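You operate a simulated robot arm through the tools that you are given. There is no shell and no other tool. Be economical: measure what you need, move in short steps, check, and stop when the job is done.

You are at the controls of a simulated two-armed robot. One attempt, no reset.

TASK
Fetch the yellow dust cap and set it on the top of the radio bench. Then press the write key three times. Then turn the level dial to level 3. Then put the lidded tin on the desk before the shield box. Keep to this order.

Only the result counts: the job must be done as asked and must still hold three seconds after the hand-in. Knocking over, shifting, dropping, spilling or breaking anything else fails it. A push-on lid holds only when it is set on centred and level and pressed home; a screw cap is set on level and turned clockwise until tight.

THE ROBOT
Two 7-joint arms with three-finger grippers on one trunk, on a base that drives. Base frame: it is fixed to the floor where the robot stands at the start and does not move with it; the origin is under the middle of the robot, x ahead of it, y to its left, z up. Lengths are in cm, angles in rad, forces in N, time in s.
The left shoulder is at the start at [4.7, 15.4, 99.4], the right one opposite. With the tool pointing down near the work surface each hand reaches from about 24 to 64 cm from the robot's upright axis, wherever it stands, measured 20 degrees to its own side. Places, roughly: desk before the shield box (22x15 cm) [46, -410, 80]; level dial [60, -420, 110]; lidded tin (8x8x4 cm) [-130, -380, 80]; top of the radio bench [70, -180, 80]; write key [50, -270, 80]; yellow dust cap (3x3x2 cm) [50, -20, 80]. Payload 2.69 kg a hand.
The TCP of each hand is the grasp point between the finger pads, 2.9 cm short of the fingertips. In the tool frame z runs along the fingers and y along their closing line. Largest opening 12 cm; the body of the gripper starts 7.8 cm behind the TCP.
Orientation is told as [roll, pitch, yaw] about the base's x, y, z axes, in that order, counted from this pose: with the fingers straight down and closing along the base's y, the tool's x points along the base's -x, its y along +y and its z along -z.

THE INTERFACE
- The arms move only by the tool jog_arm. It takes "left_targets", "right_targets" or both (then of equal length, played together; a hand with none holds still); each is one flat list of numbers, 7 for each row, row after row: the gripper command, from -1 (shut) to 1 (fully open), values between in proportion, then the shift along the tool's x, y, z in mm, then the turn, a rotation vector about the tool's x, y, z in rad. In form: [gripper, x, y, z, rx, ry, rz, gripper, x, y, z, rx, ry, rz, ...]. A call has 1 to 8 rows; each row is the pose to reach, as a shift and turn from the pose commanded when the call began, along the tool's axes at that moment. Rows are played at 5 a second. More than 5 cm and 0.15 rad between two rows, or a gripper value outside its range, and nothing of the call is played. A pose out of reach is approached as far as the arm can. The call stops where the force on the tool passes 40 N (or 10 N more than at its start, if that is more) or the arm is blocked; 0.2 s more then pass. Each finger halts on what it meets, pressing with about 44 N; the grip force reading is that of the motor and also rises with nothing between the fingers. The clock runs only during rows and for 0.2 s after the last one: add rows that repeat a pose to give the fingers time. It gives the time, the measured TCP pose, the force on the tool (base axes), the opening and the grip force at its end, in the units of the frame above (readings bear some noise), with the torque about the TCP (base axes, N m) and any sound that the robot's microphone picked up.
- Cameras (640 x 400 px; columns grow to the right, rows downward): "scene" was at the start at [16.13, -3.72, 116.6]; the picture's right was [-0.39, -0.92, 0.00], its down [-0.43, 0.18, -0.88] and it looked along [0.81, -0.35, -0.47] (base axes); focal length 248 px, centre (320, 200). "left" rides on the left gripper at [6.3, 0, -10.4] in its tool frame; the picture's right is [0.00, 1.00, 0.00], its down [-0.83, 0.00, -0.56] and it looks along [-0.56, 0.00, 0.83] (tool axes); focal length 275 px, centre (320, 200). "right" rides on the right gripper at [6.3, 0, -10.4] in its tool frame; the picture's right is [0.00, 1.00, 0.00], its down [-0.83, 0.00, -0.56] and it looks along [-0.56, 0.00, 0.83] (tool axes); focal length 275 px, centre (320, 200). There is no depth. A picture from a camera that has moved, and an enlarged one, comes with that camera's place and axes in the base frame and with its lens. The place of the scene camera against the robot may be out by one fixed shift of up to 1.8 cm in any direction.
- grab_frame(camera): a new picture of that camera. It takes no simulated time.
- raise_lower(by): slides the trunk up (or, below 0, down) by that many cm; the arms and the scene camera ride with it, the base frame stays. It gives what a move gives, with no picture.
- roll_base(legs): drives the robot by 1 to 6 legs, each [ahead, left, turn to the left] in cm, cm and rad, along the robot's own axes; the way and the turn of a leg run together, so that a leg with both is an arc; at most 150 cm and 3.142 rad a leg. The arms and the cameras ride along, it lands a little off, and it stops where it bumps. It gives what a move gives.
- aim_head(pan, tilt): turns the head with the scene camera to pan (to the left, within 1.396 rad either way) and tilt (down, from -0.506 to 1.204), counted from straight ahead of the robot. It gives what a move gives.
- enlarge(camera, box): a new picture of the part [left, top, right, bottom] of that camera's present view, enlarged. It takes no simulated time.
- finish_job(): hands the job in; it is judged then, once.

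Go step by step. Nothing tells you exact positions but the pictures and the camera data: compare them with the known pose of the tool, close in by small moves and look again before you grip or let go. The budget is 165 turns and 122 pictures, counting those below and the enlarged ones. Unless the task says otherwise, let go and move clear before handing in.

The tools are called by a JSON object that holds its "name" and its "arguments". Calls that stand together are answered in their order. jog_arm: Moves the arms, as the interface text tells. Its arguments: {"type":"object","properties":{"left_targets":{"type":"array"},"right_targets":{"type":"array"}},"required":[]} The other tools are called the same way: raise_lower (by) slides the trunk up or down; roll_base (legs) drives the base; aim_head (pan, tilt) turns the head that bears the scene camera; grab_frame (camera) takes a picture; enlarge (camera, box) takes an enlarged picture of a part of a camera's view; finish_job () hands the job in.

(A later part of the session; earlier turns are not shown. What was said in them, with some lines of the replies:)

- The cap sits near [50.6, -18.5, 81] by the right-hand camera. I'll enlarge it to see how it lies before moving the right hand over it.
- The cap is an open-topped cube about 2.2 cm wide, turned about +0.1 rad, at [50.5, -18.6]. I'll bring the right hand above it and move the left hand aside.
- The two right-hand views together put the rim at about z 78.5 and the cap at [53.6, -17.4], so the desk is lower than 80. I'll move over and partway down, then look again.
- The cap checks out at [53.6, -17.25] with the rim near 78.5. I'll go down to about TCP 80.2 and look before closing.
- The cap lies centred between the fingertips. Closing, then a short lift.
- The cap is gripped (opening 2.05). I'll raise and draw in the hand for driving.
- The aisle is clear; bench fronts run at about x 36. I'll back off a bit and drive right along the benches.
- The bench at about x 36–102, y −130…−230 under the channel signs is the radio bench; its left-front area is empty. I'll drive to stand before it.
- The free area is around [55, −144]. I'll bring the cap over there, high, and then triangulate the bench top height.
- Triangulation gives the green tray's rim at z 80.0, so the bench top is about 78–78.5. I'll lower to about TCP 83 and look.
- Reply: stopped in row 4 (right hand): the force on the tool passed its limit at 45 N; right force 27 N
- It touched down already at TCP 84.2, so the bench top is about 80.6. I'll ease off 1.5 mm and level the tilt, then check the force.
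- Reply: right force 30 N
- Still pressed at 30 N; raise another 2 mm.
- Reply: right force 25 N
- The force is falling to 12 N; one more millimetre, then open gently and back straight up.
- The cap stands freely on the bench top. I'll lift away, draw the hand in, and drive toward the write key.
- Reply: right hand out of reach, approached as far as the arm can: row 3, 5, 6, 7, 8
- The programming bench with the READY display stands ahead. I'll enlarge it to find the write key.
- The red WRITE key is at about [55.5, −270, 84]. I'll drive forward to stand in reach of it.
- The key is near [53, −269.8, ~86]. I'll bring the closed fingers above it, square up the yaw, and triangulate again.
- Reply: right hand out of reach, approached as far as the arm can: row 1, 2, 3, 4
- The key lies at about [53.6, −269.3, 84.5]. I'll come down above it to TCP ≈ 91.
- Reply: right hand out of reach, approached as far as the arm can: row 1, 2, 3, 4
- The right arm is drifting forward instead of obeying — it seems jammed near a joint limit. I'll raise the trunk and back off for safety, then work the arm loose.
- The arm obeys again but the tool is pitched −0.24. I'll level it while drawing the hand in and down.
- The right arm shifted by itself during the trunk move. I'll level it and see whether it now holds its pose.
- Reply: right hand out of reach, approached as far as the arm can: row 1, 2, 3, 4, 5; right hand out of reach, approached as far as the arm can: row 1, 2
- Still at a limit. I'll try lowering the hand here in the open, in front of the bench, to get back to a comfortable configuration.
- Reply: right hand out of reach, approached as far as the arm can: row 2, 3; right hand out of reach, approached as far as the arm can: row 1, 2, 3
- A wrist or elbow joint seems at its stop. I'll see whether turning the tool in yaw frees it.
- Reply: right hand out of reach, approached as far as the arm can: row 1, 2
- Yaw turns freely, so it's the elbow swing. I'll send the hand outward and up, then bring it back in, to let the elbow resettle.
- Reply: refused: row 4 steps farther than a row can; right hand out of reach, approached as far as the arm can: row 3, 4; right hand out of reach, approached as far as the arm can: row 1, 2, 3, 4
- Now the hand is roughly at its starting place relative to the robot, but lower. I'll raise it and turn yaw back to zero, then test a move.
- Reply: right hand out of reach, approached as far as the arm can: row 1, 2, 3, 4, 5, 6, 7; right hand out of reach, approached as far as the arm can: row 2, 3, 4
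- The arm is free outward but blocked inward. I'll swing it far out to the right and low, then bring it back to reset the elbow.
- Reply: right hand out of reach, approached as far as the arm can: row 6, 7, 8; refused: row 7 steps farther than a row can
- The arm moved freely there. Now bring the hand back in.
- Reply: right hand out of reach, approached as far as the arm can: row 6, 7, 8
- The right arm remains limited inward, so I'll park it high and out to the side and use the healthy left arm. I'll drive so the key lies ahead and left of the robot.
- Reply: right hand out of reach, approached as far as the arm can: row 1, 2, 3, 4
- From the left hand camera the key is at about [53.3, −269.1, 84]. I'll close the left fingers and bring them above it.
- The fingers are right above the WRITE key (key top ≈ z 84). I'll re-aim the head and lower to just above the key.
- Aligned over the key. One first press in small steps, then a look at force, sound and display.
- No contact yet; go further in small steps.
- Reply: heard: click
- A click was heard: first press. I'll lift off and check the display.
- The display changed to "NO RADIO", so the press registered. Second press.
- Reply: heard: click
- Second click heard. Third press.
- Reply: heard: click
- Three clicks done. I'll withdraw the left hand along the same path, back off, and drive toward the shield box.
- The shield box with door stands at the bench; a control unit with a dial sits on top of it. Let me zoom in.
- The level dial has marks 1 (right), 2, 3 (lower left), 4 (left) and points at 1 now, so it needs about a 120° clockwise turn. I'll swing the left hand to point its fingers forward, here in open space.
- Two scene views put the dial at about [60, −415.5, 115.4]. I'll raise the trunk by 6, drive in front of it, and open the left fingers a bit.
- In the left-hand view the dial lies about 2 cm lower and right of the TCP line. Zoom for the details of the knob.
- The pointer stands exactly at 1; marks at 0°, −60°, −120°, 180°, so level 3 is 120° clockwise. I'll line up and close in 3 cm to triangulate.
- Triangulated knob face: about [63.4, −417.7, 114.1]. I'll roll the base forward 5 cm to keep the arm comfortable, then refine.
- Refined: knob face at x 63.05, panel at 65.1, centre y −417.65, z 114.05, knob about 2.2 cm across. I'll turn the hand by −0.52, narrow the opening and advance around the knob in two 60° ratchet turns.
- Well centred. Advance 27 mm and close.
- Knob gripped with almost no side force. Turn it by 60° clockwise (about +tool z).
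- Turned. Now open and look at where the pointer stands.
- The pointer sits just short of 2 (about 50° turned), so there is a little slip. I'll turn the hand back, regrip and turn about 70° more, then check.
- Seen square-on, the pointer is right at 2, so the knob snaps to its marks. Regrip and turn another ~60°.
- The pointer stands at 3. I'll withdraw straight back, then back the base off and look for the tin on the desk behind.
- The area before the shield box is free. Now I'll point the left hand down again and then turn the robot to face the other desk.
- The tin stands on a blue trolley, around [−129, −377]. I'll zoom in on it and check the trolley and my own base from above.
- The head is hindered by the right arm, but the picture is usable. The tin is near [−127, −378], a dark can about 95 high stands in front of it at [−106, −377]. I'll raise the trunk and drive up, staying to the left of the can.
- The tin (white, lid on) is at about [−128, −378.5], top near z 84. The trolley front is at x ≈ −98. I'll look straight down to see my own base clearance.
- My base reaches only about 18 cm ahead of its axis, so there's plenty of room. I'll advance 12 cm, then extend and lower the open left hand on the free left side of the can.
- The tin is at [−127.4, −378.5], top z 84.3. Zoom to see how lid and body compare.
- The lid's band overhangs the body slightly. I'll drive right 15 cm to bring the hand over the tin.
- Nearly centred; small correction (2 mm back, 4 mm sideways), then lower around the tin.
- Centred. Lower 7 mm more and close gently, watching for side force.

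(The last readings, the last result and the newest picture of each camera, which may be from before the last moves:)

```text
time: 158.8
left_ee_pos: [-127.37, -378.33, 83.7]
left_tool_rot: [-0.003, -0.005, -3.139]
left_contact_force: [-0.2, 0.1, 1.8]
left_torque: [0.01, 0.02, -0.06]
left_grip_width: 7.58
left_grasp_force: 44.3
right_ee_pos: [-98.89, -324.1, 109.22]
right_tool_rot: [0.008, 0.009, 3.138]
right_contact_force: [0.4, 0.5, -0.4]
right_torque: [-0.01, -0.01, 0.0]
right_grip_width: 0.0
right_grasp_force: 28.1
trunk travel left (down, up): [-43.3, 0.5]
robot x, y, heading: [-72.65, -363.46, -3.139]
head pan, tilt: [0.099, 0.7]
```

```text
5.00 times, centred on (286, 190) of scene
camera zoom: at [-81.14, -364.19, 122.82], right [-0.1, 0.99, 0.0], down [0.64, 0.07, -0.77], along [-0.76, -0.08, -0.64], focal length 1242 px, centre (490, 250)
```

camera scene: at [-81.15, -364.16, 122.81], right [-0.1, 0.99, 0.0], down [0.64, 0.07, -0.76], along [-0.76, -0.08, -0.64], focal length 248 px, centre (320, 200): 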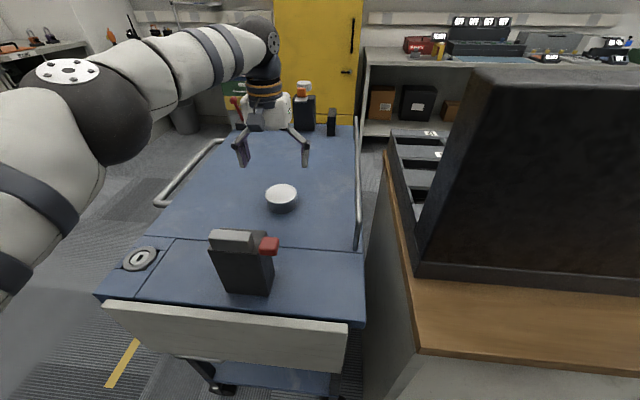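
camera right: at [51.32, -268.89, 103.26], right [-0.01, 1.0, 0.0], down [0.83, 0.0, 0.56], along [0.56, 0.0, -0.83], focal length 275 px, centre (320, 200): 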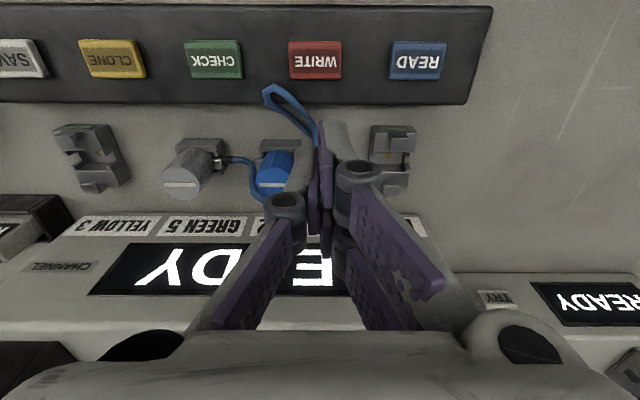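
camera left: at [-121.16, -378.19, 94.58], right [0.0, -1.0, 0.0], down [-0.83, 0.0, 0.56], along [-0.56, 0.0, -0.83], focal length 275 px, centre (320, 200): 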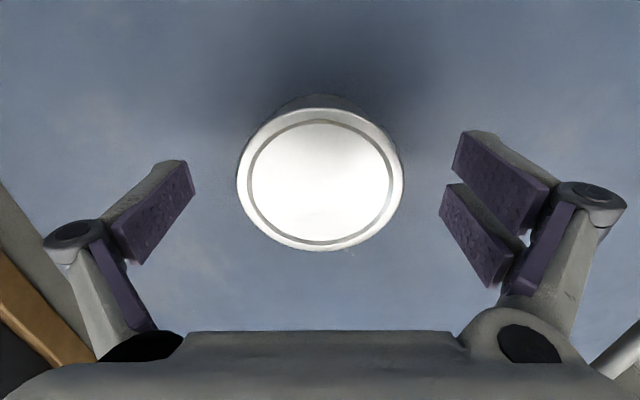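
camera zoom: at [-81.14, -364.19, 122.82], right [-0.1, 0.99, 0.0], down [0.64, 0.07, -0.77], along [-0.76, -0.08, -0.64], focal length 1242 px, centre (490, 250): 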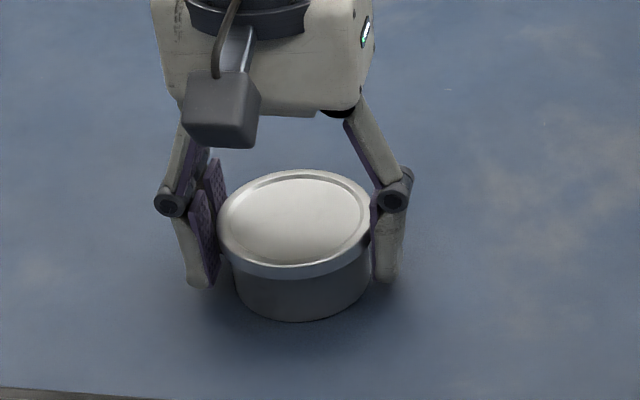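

Gripped at 7.6 cm with 44 N. Test lift of 5 mm and look whether the body comes along.

{"name": "jog_arm", "arguments": {"left_targets": [-0.3, 0, 0, 0, 0, 0, 0, -0.3, 0, 0, -2, 0, 0, 0, -0.3, 0, 0, -5, 0, 0, 0, -0.3, 0, 0, -5, 0, 0, 0]}}

{"name": "enlarge", "arguments": {"camera": "scene", "box": [222, 150, 350, 230]}}

```text
time: 159.8
left_ee_pos: [-127.26, -378.29, 83.91]
left_tool_rot: [-0.001, -0.003, -3.138]
left_contact_force: [0.5, 0.3, -0.8]
left_torque: [-0.02, -0.01, 0.03]
left_grip_width: 7.57
left_grasp_force: 43.7
right_ee_pos: [-98.73, -324.04, 109.25]
right_tool_rot: [0.007, 0.01, 3.14]
right_contact_force: [-0.4, -0.6, 0.8]
right_torque: [-0.02, 0.03, 0.0]
right_grip_width: 0.02
right_grasp_force: 28.0
trunk travel left (down, up): [-43.3, 0.5]
robot x, y, heading: [-72.27, -363.34, -3.142]
head pan, tilt: [0.099, 0.7]
```

```text
5.00 times, centred on (286, 190) of scene
camera zoom: at [-81.16, -364.2, 122.81], right [-0.1, 0.99, 0.0], down [0.64, 0.07, -0.76], along [-0.76, -0.08, -0.64], focal length 1242 px, centre (490, 250)
```

zoom: 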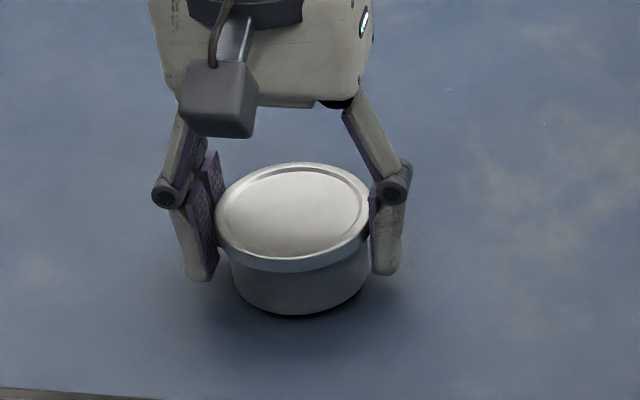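

The whole tin came up with its lid. I'll lift it further, then drive left clear of the trolley and back away.

{"name": "jog_arm", "arguments": {"left_targets": [-0.3, 0, 0, -15, 0, 0, 0, -0.3, 0, 0, -35, 0, 0, 0, -0.3, 0, 0, -55, 0, 0, 0, -0.3, 0, 0, -75, 0, 0, 0, -0.3, 0, 0, -95, 0, 0, 0, -0.3, 0, 0, -110, 0, 0, 0, -0.3, 0, 0, -110, 0, 0, 0]}}

{"name": "grab_frame", "arguments": {"camera": "scene"}}

```text
time: 161.4
left_ee_pos: [-127.46, -378.19, 94.93]
left_tool_rot: [-0.003, -0.004, -3.139]
left_contact_force: [0.4, -0.9, -1.1]
left_torque: [-0.04, -0.03, 0.0]
left_grip_width: 7.59
left_grasp_force: 44.4
right_ee_pos: [-98.78, -324.11, 109.34]
right_tool_rot: [0.007, 0.009, 3.14]
right_contact_force: [-0.3, 0.1, 0.3]
right_torque: [0.02, 0.0, 0.01]
right_grip_width: 0.0
right_grasp_force: 28.7
trunk travel left (down, up): [-43.3, 0.5]
robot x, y, heading: [-72.42, -363.12, -3.141]
head pan, tilt: [0.099, 0.7]
```

```text
41 pictures are left
camera scene: at [-81.17, -364.2, 122.81], right [-0.1, 0.99, 0.0], down [0.64, 0.07, -0.76], along [-0.76, -0.08, -0.64], focal length 248 px, centre (320, 200)
```

scene: 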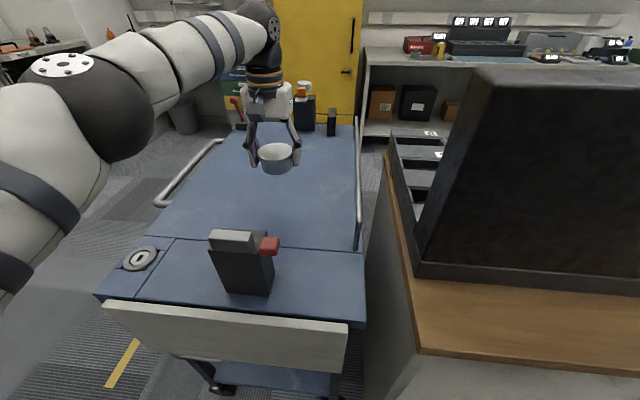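

{"name": "roll_base", "arguments": {"legs": [[0, 48, 0], [36, 0, 0]]}}

```text
time: 166.7
left_ee_pos: [-133.38, -426.61, 95.08]
left_tool_rot: [-0.004, -0.004, -3.136]
left_contact_force: [0.4, 0.4, -0.9]
left_torque: [0.02, -0.03, 0.04]
left_grip_width: 7.59
left_grasp_force: 44.2
right_ee_pos: [-105.08, -372.32, 109.22]
right_tool_rot: [0.005, 0.009, -3.142]
right_contact_force: [-0.2, 0.2, -0.1]
right_torque: [-0.02, -0.04, 0.02]
right_grip_width: 0.0
right_grasp_force: 28.4
trunk travel left (down, up): [-43.3, 0.5]
robot x, y, heading: [-79.11, -411.46, -3.133]
head pan, tilt: [0.099, 0.7]
stopped in leg 2: the robot was blocked; the commanded pose is now the measured one
```

I gave the wrong sign and drove ahead instead of back; the robot stopped against something. I'll check the trolley before moving.

{"name": "grab_frame", "arguments": {"camera": "scene"}}

```text
40 pictures are left
camera scene: at [-87.43, -412.42, 122.8], right [-0.1, 0.99, 0.0], down [0.64, 0.07, -0.76], along [-0.76, -0.08, -0.64], focal length 248 px, centre (320, 200)
```

scene: 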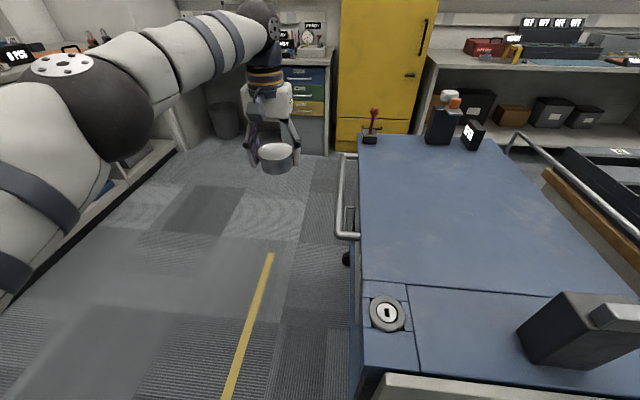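

The trolley appears not to have moved (its lock is still at x ≈ −108.7). I'll back straight away now.

{"name": "roll_base", "arguments": {"legs": [[-42, 0, 0]]}}

{"name": "grab_frame", "arguments": {"camera": "scene"}}

```text
time: 169.3
left_ee_pos: [-91.51, -426.32, 95.17]
left_tool_rot: [-0.003, -0.005, -3.138]
left_contact_force: [0.0, 0.8, -0.2]
left_torque: [0.01, 0.02, 0.0]
left_grip_width: 7.56
left_grasp_force: 43.9
right_ee_pos: [-63.05, -372.03, 109.39]
right_tool_rot: [0.008, 0.006, 3.14]
right_contact_force: [-0.2, 0.8, 0.1]
right_torque: [0.01, 0.03, 0.02]
right_grip_width: 0.02
right_grasp_force: 29.2
trunk travel left (down, up): [-43.3, 0.5]
robot x, y, heading: [-36.7, -411.2, -3.141]
head pan, tilt: [0.099, 0.7]
```

```text
39 pictures are left
camera scene: at [-45.33, -412.25, 122.81], right [-0.1, 0.99, 0.0], down [0.64, 0.07, -0.77], along [-0.76, -0.08, -0.64], focal length 248 px, centre (320, 200)
```

scene: 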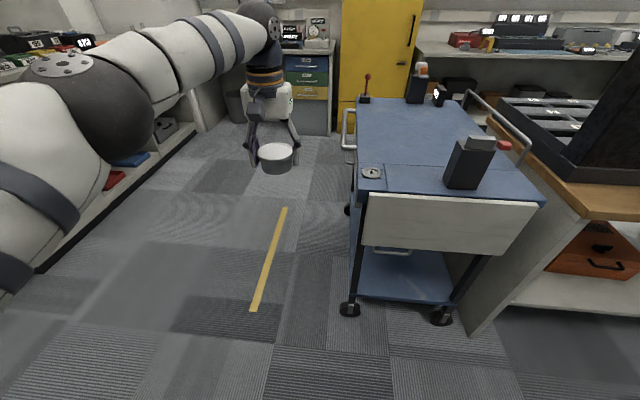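

Trolley undisturbed. Now turn back to face the bench and look at the place before the shield box.

{"name": "roll_base", "arguments": {"legs": [[0, 0, -3.141], [0, -14, 0]]}}

{"name": "grab_frame", "arguments": {"camera": "scene"}}

```text
time: 178.4
left_ee_pos: [18.08, -410.87, 95.2]
left_tool_rot: [-0.004, -0.006, -0.008]
left_contact_force: [-0.5, 0.3, -1.8]
left_torque: [-0.02, -0.01, 0.04]
left_grip_width: 7.61
left_grasp_force: 43.5
right_ee_pos: [-11.29, -464.64, 109.24]
right_tool_rot: [0.007, 0.009, -0.016]
right_contact_force: [0.7, -0.7, -0.6]
right_torque: [0.04, -0.02, 0.02]
right_grip_width: 0.01
right_grasp_force: 28.2
trunk travel left (down, up): [-43.3, 0.5]
robot x, y, heading: [-36.88, -425.01, -0.008]
head pan, tilt: [0.099, 0.7]
```

```text
38 pictures are left
camera scene: at [-26.97, -424.61, 122.81], right [0.09, -1.0, 0.0], down [-0.64, -0.06, -0.76], along [0.76, 0.07, -0.64], focal length 248 px, centre (320, 200)
```

scene: 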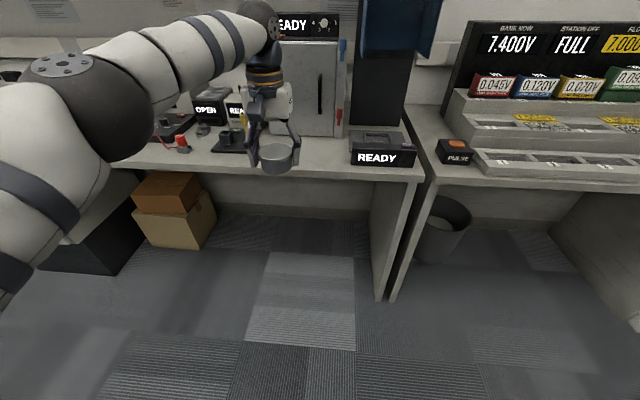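

The free area spans about x 38–53, y −399…−421 before the door at x ≈ 60. I'll drive ahead 28 cm to bring the tin over [46, −411].

{"name": "roll_base", "arguments": {"legs": [[28, 0, 0.008]]}}

{"name": "aim_head", "arguments": {"pan": 0.15, "tilt": 0.7}}

{"name": "grab_frame", "arguments": {"camera": "scene"}}

{"name": "grab_frame", "arguments": {"camera": "left"}}

```text
time: 180.4
left_ee_pos: [45.98, -410.96, 95.11]
left_tool_rot: [-0.003, -0.004, -0.007]
left_contact_force: [0.2, -0.2, -0.7]
left_torque: [-0.01, 0.0, -0.04]
left_grip_width: 7.58
left_grasp_force: 44.4
right_ee_pos: [16.8, -464.84, 109.18]
right_tool_rot: [0.007, 0.009, -0.012]
right_contact_force: [-0.6, 0.0, 0.7]
right_torque: [0.01, 0.02, 0.01]
right_grip_width: 0.0
right_grasp_force: 28.4
trunk travel left (down, up): [-43.3, 0.5]
robot x, y, heading: [-8.92, -425.41, -0.009]
head pan, tilt: [0.099, 0.7]
```

```text
time: 181.0
left_ee_pos: [45.88, -410.96, 95.2]
left_tool_rot: [-0.004, -0.006, -0.006]
left_contact_force: [-0.8, 0.3, -2.1]
left_torque: [0.0, 0.01, 0.02]
left_grip_width: 7.58
left_grasp_force: 44.1
right_ee_pos: [16.79, -464.93, 109.41]
right_tool_rot: [0.007, 0.008, -0.013]
right_contact_force: [-0.3, 0.2, -0.2]
right_torque: [0.02, 0.03, -0.01]
right_grip_width: 0.0
right_grasp_force: 28.3
trunk travel left (down, up): [-43.3, 0.5]
robot x, y, heading: [-8.89, -425.04, -0.01]
head pan, tilt: [0.15, 0.7]
```

```text
37 pictures are left
camera scene: at [0.86, -424.36, 122.81], right [0.14, -0.99, 0.0], down [-0.64, -0.09, -0.76], along [0.76, 0.11, -0.64], focal length 248 px, centre (320, 200)
```

scene: 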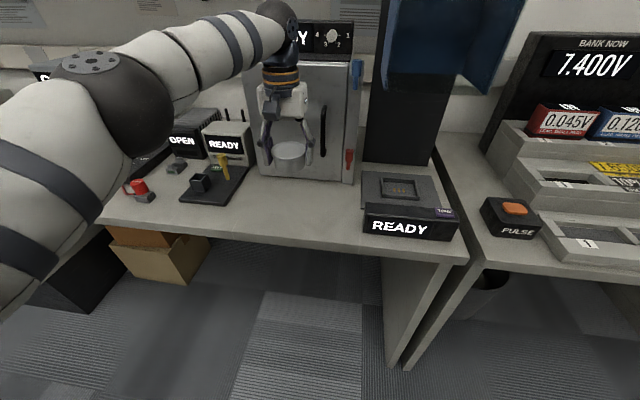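

```text
36 pictures are left
camera left: at [39.36, -410.7, 105.44], right [0.01, 1.0, 0.0], down [0.83, -0.01, 0.56], along [0.56, -0.01, -0.83], focal length 275 px, centre (320, 200)
```

left: 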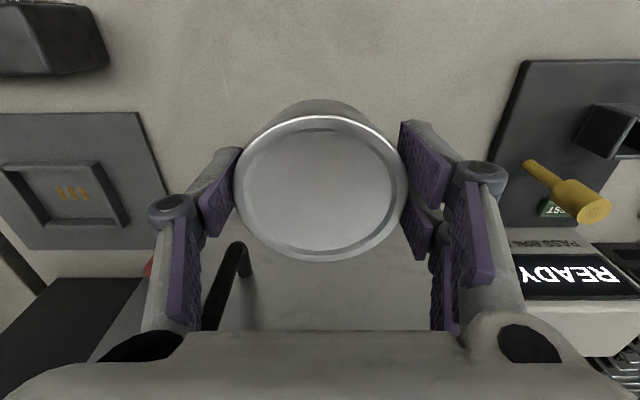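

The tin hangs over the middle of the free area. Lower to about 1.5 cm above the bench, then feel for contact.

{"name": "jog_arm", "arguments": {"left_targets": [-0.3, 0, 0, 20, 0, 0, 0, -0.3, 0, 0, 40, 0, 0, 0, -0.3, 0, 0, 60, 0, 0, 0, -0.3, 0, 0, 78, 0, 0, 0, -0.3, 0, 0, 88, 0, 0, 0, -0.3, 0, 0, 88, 0, 0, 0]}}

{"name": "enlarge", "arguments": {"camera": "scene", "box": [224, 120, 352, 200]}}

```text
time: 182.4
left_ee_pos: [45.91, -410.83, 86.33]
left_tool_rot: [-0.003, -0.004, -0.005]
left_contact_force: [-0.1, -0.1, -1.7]
left_torque: [0.02, -0.01, -0.04]
left_grip_width: 7.59
left_grasp_force: 43.9
right_ee_pos: [16.7, -464.8, 109.44]
right_tool_rot: [0.006, 0.008, -0.011]
right_contact_force: [-0.4, -0.1, -0.3]
right_torque: [-0.05, 0.01, -0.01]
right_grip_width: 0.02
right_grasp_force: 28.7
trunk travel left (down, up): [-43.3, 0.5]
robot x, y, heading: [-9.14, -425.03, -0.003]
head pan, tilt: [0.15, 0.7]
```

```text
5.00 times, centred on (288, 160) of scene
camera zoom: at [0.86, -424.36, 122.82], right [0.14, -0.99, 0.0], down [-0.64, -0.09, -0.76], along [0.76, 0.11, -0.64], focal length 1242 px, centre (480, 400)
```

zoom: 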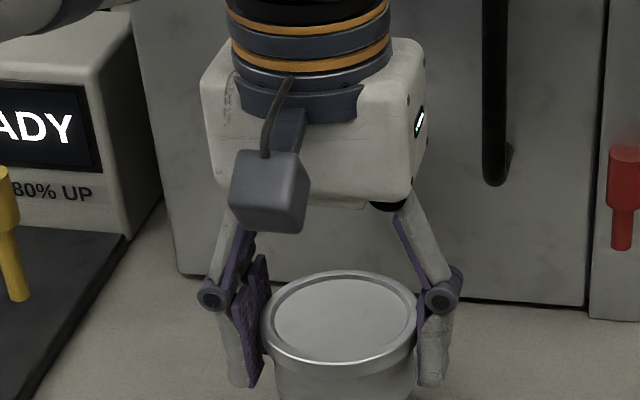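

{"name": "jog_arm", "arguments": {"left_targets": [-0.3, 0, 0, 4, 0, 0, 0, -0.3, 0, 0, 8, 0, 0, 0, -0.3, 0, 0, 11, 0, 0, 0, -0.3, 0, 0, 13, 0, 0, 0, -0.3, 0, 0, 13, 0, 0, 0]}}

{"name": "enlarge", "arguments": {"camera": "scene", "box": [224, 140, 352, 220]}}

```text
time: 183.6
left_ee_pos: [45.85, -410.92, 84.93]
left_tool_rot: [-0.005, -0.004, -0.008]
left_contact_force: [0.4, 0.2, -1.2]
left_torque: [0.01, -0.02, 0.01]
left_grip_width: 7.58
left_grasp_force: 44.2
right_ee_pos: [16.8, -464.87, 109.31]
right_tool_rot: [0.009, 0.007, -0.012]
right_contact_force: [0.2, 0.6, 0.7]
right_torque: [0.0, 0.0, 0.0]
right_grip_width: 0.0
right_grasp_force: 28.3
trunk travel left (down, up): [-43.3, 0.5]
robot x, y, heading: [-9.24, -425.43, -0.006]
head pan, tilt: [0.15, 0.7]
```

```text
5.00 times, centred on (288, 180) of scene
camera zoom: at [0.86, -424.36, 122.81], right [0.14, -0.99, 0.0], down [-0.64, -0.09, -0.76], along [0.76, 0.11, -0.64], focal length 1242 px, centre (480, 300)
```

zoom: 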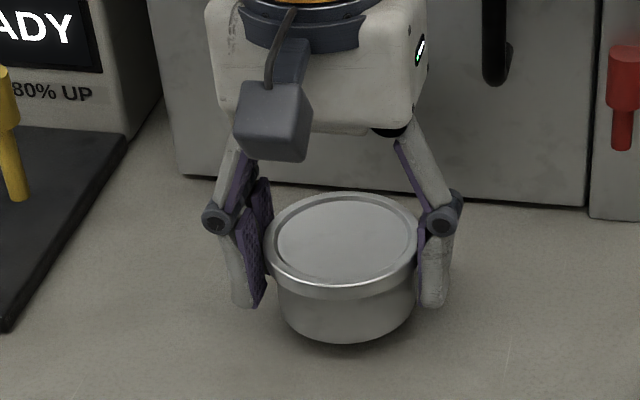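

Close to the surface now. A few more millimetres.

{"name": "jog_arm", "arguments": {"left_targets": [-0.3, 0, 0, 2, 0, 0, 0, -0.3, 0, 0, 4, 0, 0, 0, -0.3, 0, 0, 5, 0, 0, 0, -0.3, 0, 0, 5, 0, 0, 0]}}

```text
time: 184.6
left_ee_pos: [45.95, -411.07, 84.51]
left_tool_rot: [-0.003, -0.005, -0.006]
left_contact_force: [1.0, -0.4, -0.5]
left_torque: [0.0, -0.01, 0.0]
left_grip_width: 7.57
left_grasp_force: 44.2
right_ee_pos: [16.87, -464.78, 109.37]
right_tool_rot: [0.006, 0.006, -0.013]
right_contact_force: [-0.1, 0.5, 0.6]
right_torque: [0.03, -0.02, -0.01]
right_grip_width: 0.0
right_grasp_force: 28.3
trunk travel left (down, up): [-43.3, 0.5]
robot x, y, heading: [-8.9, -425.35, -0.005]
head pan, tilt: [0.15, 0.7]
```

{"name": "jog_arm", "arguments": {"left_targets": [-0.3, 0, 0, 2, 0, 0, 0, -0.3, 0, 0, 4, 0, 0, 0, -0.3, 0, 0, 4, 0, 0, 0]}}

{"name": "enlarge", "arguments": {"camera": "scene", "box": [256, 170, 320, 210]}}

```text
time: 185.4
left_ee_pos: [46.08, -411.01, 84.15]
left_tool_rot: [-0.003, -0.005, -0.007]
left_contact_force: [0.7, -0.2, -1.7]
left_torque: [0.01, 0.02, -0.04]
left_grip_width: 7.57
left_grasp_force: 44.4
right_ee_pos: [16.72, -464.86, 109.35]
right_tool_rot: [0.006, 0.007, -0.012]
right_contact_force: [0.7, -0.4, -0.1]
right_torque: [0.0, 0.04, 0.0]
right_grip_width: 0.01
right_grasp_force: 28.7
trunk travel left (down, up): [-43.3, 0.5]
robot x, y, heading: [-9.04, -425.4, -0.003]
head pan, tilt: [0.15, 0.7]
```

```text
10.00 times, centred on (288, 190) of scene
camera zoom: at [0.86, -424.36, 122.81], right [0.14, -0.99, 0.0], down [-0.64, -0.09, -0.76], along [0.76, 0.11, -0.64], focal length 2484 px, centre (640, 300)
```

zoom: 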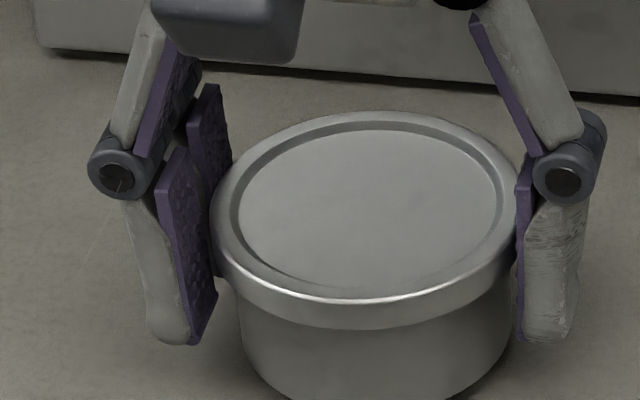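

Still no reaction. Continue down by up to 5 mm in small steps.

{"name": "jog_arm", "arguments": {"left_targets": [-0.3, 0, 0, 1.5, 0, 0, 0, -0.3, 0, 0, 3, 0, 0, 0, -0.3, 0, 0, 3, 0, 0, 0]}}

{"name": "enlarge", "arguments": {"camera": "scene", "box": [256, 185, 320, 225]}}

```text
time: 186.2
left_ee_pos: [45.87, -410.9, 83.69]
left_tool_rot: [-0.003, -0.005, -0.004]
left_contact_force: [0.8, 0.4, -0.6]
left_torque: [-0.02, -0.04, 0.01]
left_grip_width: 7.59
left_grasp_force: 44.0
right_ee_pos: [16.81, -464.92, 109.31]
right_tool_rot: [0.008, 0.007, -0.011]
right_contact_force: [-1.1, -0.3, -0.8]
right_torque: [-0.04, 0.0, 0.01]
right_grip_width: 0.02
right_grasp_force: 28.8
trunk travel left (down, up): [-43.3, 0.5]
robot x, y, heading: [-9.26, -425.4, -0.006]
head pan, tilt: [0.15, 0.7]
```

```text
10.00 times, centred on (288, 205) of scene
camera zoom: at [0.86, -424.36, 122.81], right [0.14, -0.99, 0.0], down [-0.64, -0.09, -0.76], along [0.76, 0.11, -0.64], focal length 2484 px, centre (640, 150)
```

zoom: 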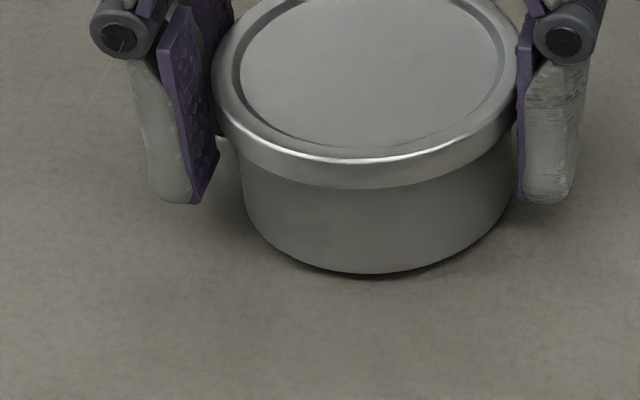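

Just a sliver of shadow is left beneath the tin. Continue 3 mm.

{"name": "jog_arm", "arguments": {"left_targets": [-0.3, 0, 0, 1.5, 0, 0, 0, -0.3, 0, 0, 3, 0, 0, 0, -0.3, 0, 0, 3, 0, 0, 0]}}

{"name": "enlarge", "arguments": {"camera": "scene", "box": [256, 185, 320, 225]}}

```text
time: 187.0
left_ee_pos: [45.83, -410.94, 83.59]
left_tool_rot: [-0.002, -0.006, -0.006]
left_contact_force: [-0.2, 0.6, 1.7]
left_torque: [-0.03, -0.03, -0.01]
left_grip_width: 7.57
left_grasp_force: 44.3
right_ee_pos: [16.77, -464.8, 109.27]
right_tool_rot: [0.005, 0.006, -0.011]
right_contact_force: [-0.8, -0.4, 0.4]
right_torque: [0.02, -0.02, -0.01]
right_grip_width: 0.0
right_grasp_force: 28.8
trunk travel left (down, up): [-43.3, 0.5]
robot x, y, heading: [-9.3, -425.15, -0.005]
head pan, tilt: [0.15, 0.7]
```

```text
10.00 times, centred on (288, 205) of scene
camera zoom: at [0.83, -424.36, 122.82], right [0.14, -0.99, 0.0], down [-0.64, -0.09, -0.77], along [0.76, 0.11, -0.64], focal length 2484 px, centre (640, 150)
```

zoom: 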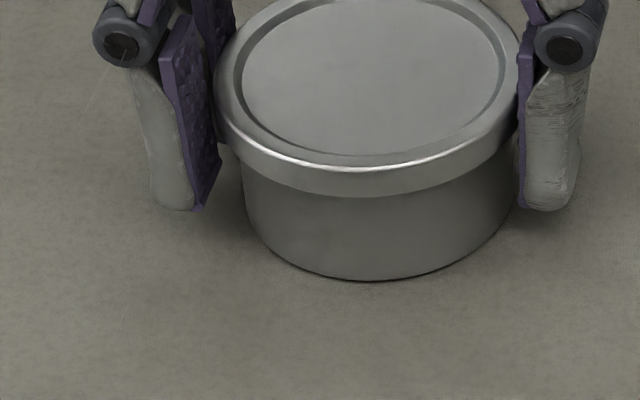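

The tin stands on the bench now. Open gently, symmetrically, then rise.

{"name": "jog_arm", "arguments": {"left_targets": [-0.3, 0, 0, 1, 0, 0, 0, -0.3, 0, 0, 1, 0, 0, 0, 0.3, 0, 0, 1, 0, 0, 0, 0.5, 0, 0, 1, 0, 0, 0, 0.7, 0, 0, 0, 0, 0, 0, 0.7, 0, 0, 0, 0, 0, 0]}}

{"name": "enlarge", "arguments": {"camera": "scene", "box": [224, 140, 352, 220]}}

```text
time: 188.4
left_ee_pos: [45.91, -411.04, 83.64]
left_tool_rot: [-0.004, -0.005, -0.008]
left_contact_force: [0.2, -0.6, 0.3]
left_torque: [-0.02, -0.01, 0.04]
left_grip_width: 10.19
left_grasp_force: 0.1
right_ee_pos: [16.72, -464.81, 109.34]
right_tool_rot: [0.007, 0.005, -0.011]
right_contact_force: [0.9, 0.1, -0.8]
right_torque: [-0.01, 0.01, 0.02]
right_grip_width: 0.01
right_grasp_force: 28.4
trunk travel left (down, up): [-43.3, 0.5]
robot x, y, heading: [-9.07, -425.06, -0.009]
head pan, tilt: [0.15, 0.7]
```

```text
5.00 times, centred on (288, 180) of scene
camera zoom: at [0.86, -424.36, 122.81], right [0.14, -0.99, 0.0], down [-0.64, -0.09, -0.76], along [0.76, 0.11, -0.64], focal length 1242 px, centre (480, 300)
```

zoom: 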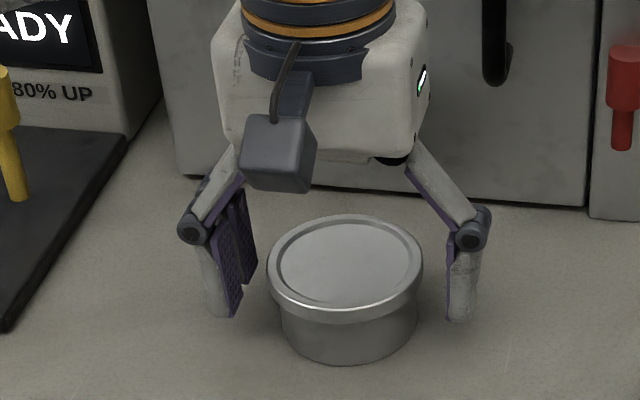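

Tin free, lid on level. Raise the hand straight up and back the robot off, then take a final look.

{"name": "jog_arm", "arguments": {"left_targets": [0.7, 0, 0, -20, 0, 0, 0, 0.7, 0, 0, -45, 0, 0, 0, 0.7, 0, 0, -70, 0, 0, 0, 0.7, 0, 0, -95, 0, 0, 0, 0.7, 0, 0, -110, 0, 0, 0, 0.7, 0, 0, -110, 0, 0, 0]}}

{"name": "roll_base", "arguments": {"legs": [[-30, 0, 0]]}}

{"name": "grab_frame", "arguments": {"camera": "scene"}}

{"name": "enlarge", "arguments": {"camera": "scene", "box": [240, 0, 400, 100]}}

```text
time: 189.8
left_ee_pos: [45.67, -410.87, 94.5]
left_tool_rot: [-0.004, -0.004, -0.006]
left_contact_force: [0.6, 0.8, 0.5]
left_torque: [0.01, -0.06, 0.02]
left_grip_width: 10.17
left_grasp_force: 0.1
right_ee_pos: [16.93, -464.74, 109.28]
right_tool_rot: [0.006, 0.008, -0.011]
right_contact_force: [-0.3, 0.7, 0.5]
right_torque: [0.0, 0.02, -0.01]
right_grip_width: 0.01
right_grasp_force: 29.0
trunk travel left (down, up): [-43.3, 0.5]
robot x, y, heading: [-9.0, -425.62, -0.005]
head pan, tilt: [0.15, 0.7]
```

```text
time: 191.8
left_ee_pos: [15.99, -410.85, 94.51]
left_tool_rot: [-0.004, -0.005, -0.01]
left_contact_force: [0.7, 0.1, -0.2]
left_torque: [0.0, -0.03, 0.0]
left_grip_width: 10.21
left_grasp_force: 0.1
right_ee_pos: [-13.21, -464.68, 109.46]
right_tool_rot: [0.007, 0.007, -0.017]
right_contact_force: [-0.3, 0.3, 0.1]
right_torque: [-0.01, 0.0, 0.0]
right_grip_width: 0.0
right_grasp_force: 29.0
trunk travel left (down, up): [-43.3, 0.5]
robot x, y, heading: [-38.94, -424.72, -0.009]
head pan, tilt: [0.15, 0.7]
```

```text
29 pictures are left
camera scene: at [-29.04, -424.12, 122.82], right [0.14, -0.99, 0.0], down [-0.64, -0.09, -0.77], along [0.76, 0.11, -0.64], focal length 248 px, centre (320, 200)
```

scene: 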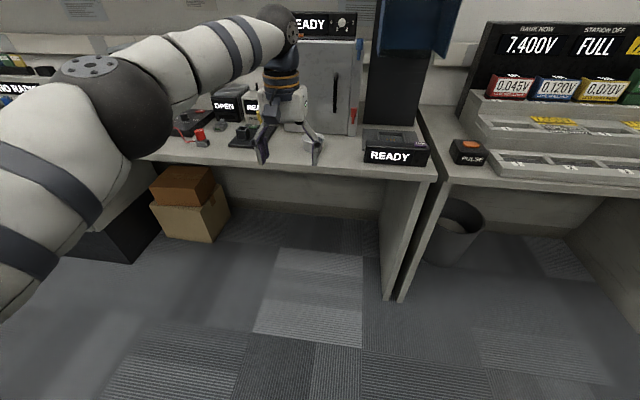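

```text
4.00 times, centred on (320, 50) of scene
camera zoom: at [-29.04, -424.12, 122.82], right [0.14, -0.99, 0.0], down [-0.64, -0.09, -0.77], along [0.76, 0.11, -0.64], focal length 994 px, centre (320, 800)
```

zoom: 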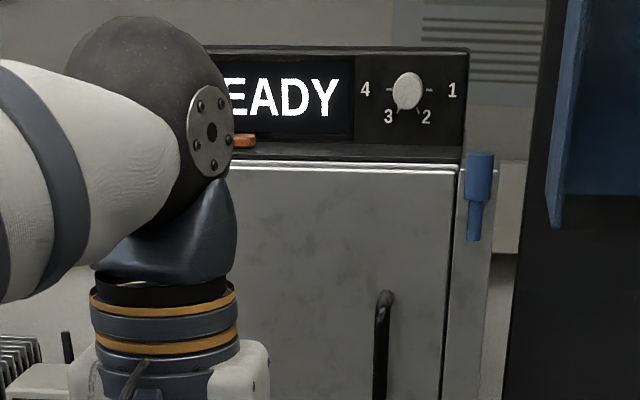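

The dial points at 3, and the tin stands lidded before the shield box (hidden behind the hand here, but seen standing free and level). The cap is on the radio bench, the write key was pressed three times, and both hands are clear, so I'm handing in.

{"name": "finish_job", "arguments": {}}

```text
The job is handed in.
```

I did all four steps in the order you gave and handed the job in; the result of the judging wasn't shown.

- **Dust cap:** it stood upright and free on the radio bench top when I let go.
- **Write key:** I pressed it three times and heard one click each time. After the first press the display changed from "READY" to "NO RADIO".
- **Level dial:** it points at 3, which I checked again in the last picture.
- **Lidded tin:** it stands on the desk before the shield box, with its lid on and level. I saw this just after letting go; in the last picture the hand hides it.

I also made one mistake while carrying the tin. I drove forward instead of back, and the base bumped into something, most likely the blue trolley. In the pictures afterwards the trolley looked to be in the same place, to within about 1–2 cm, so I can't rule out a small shift.
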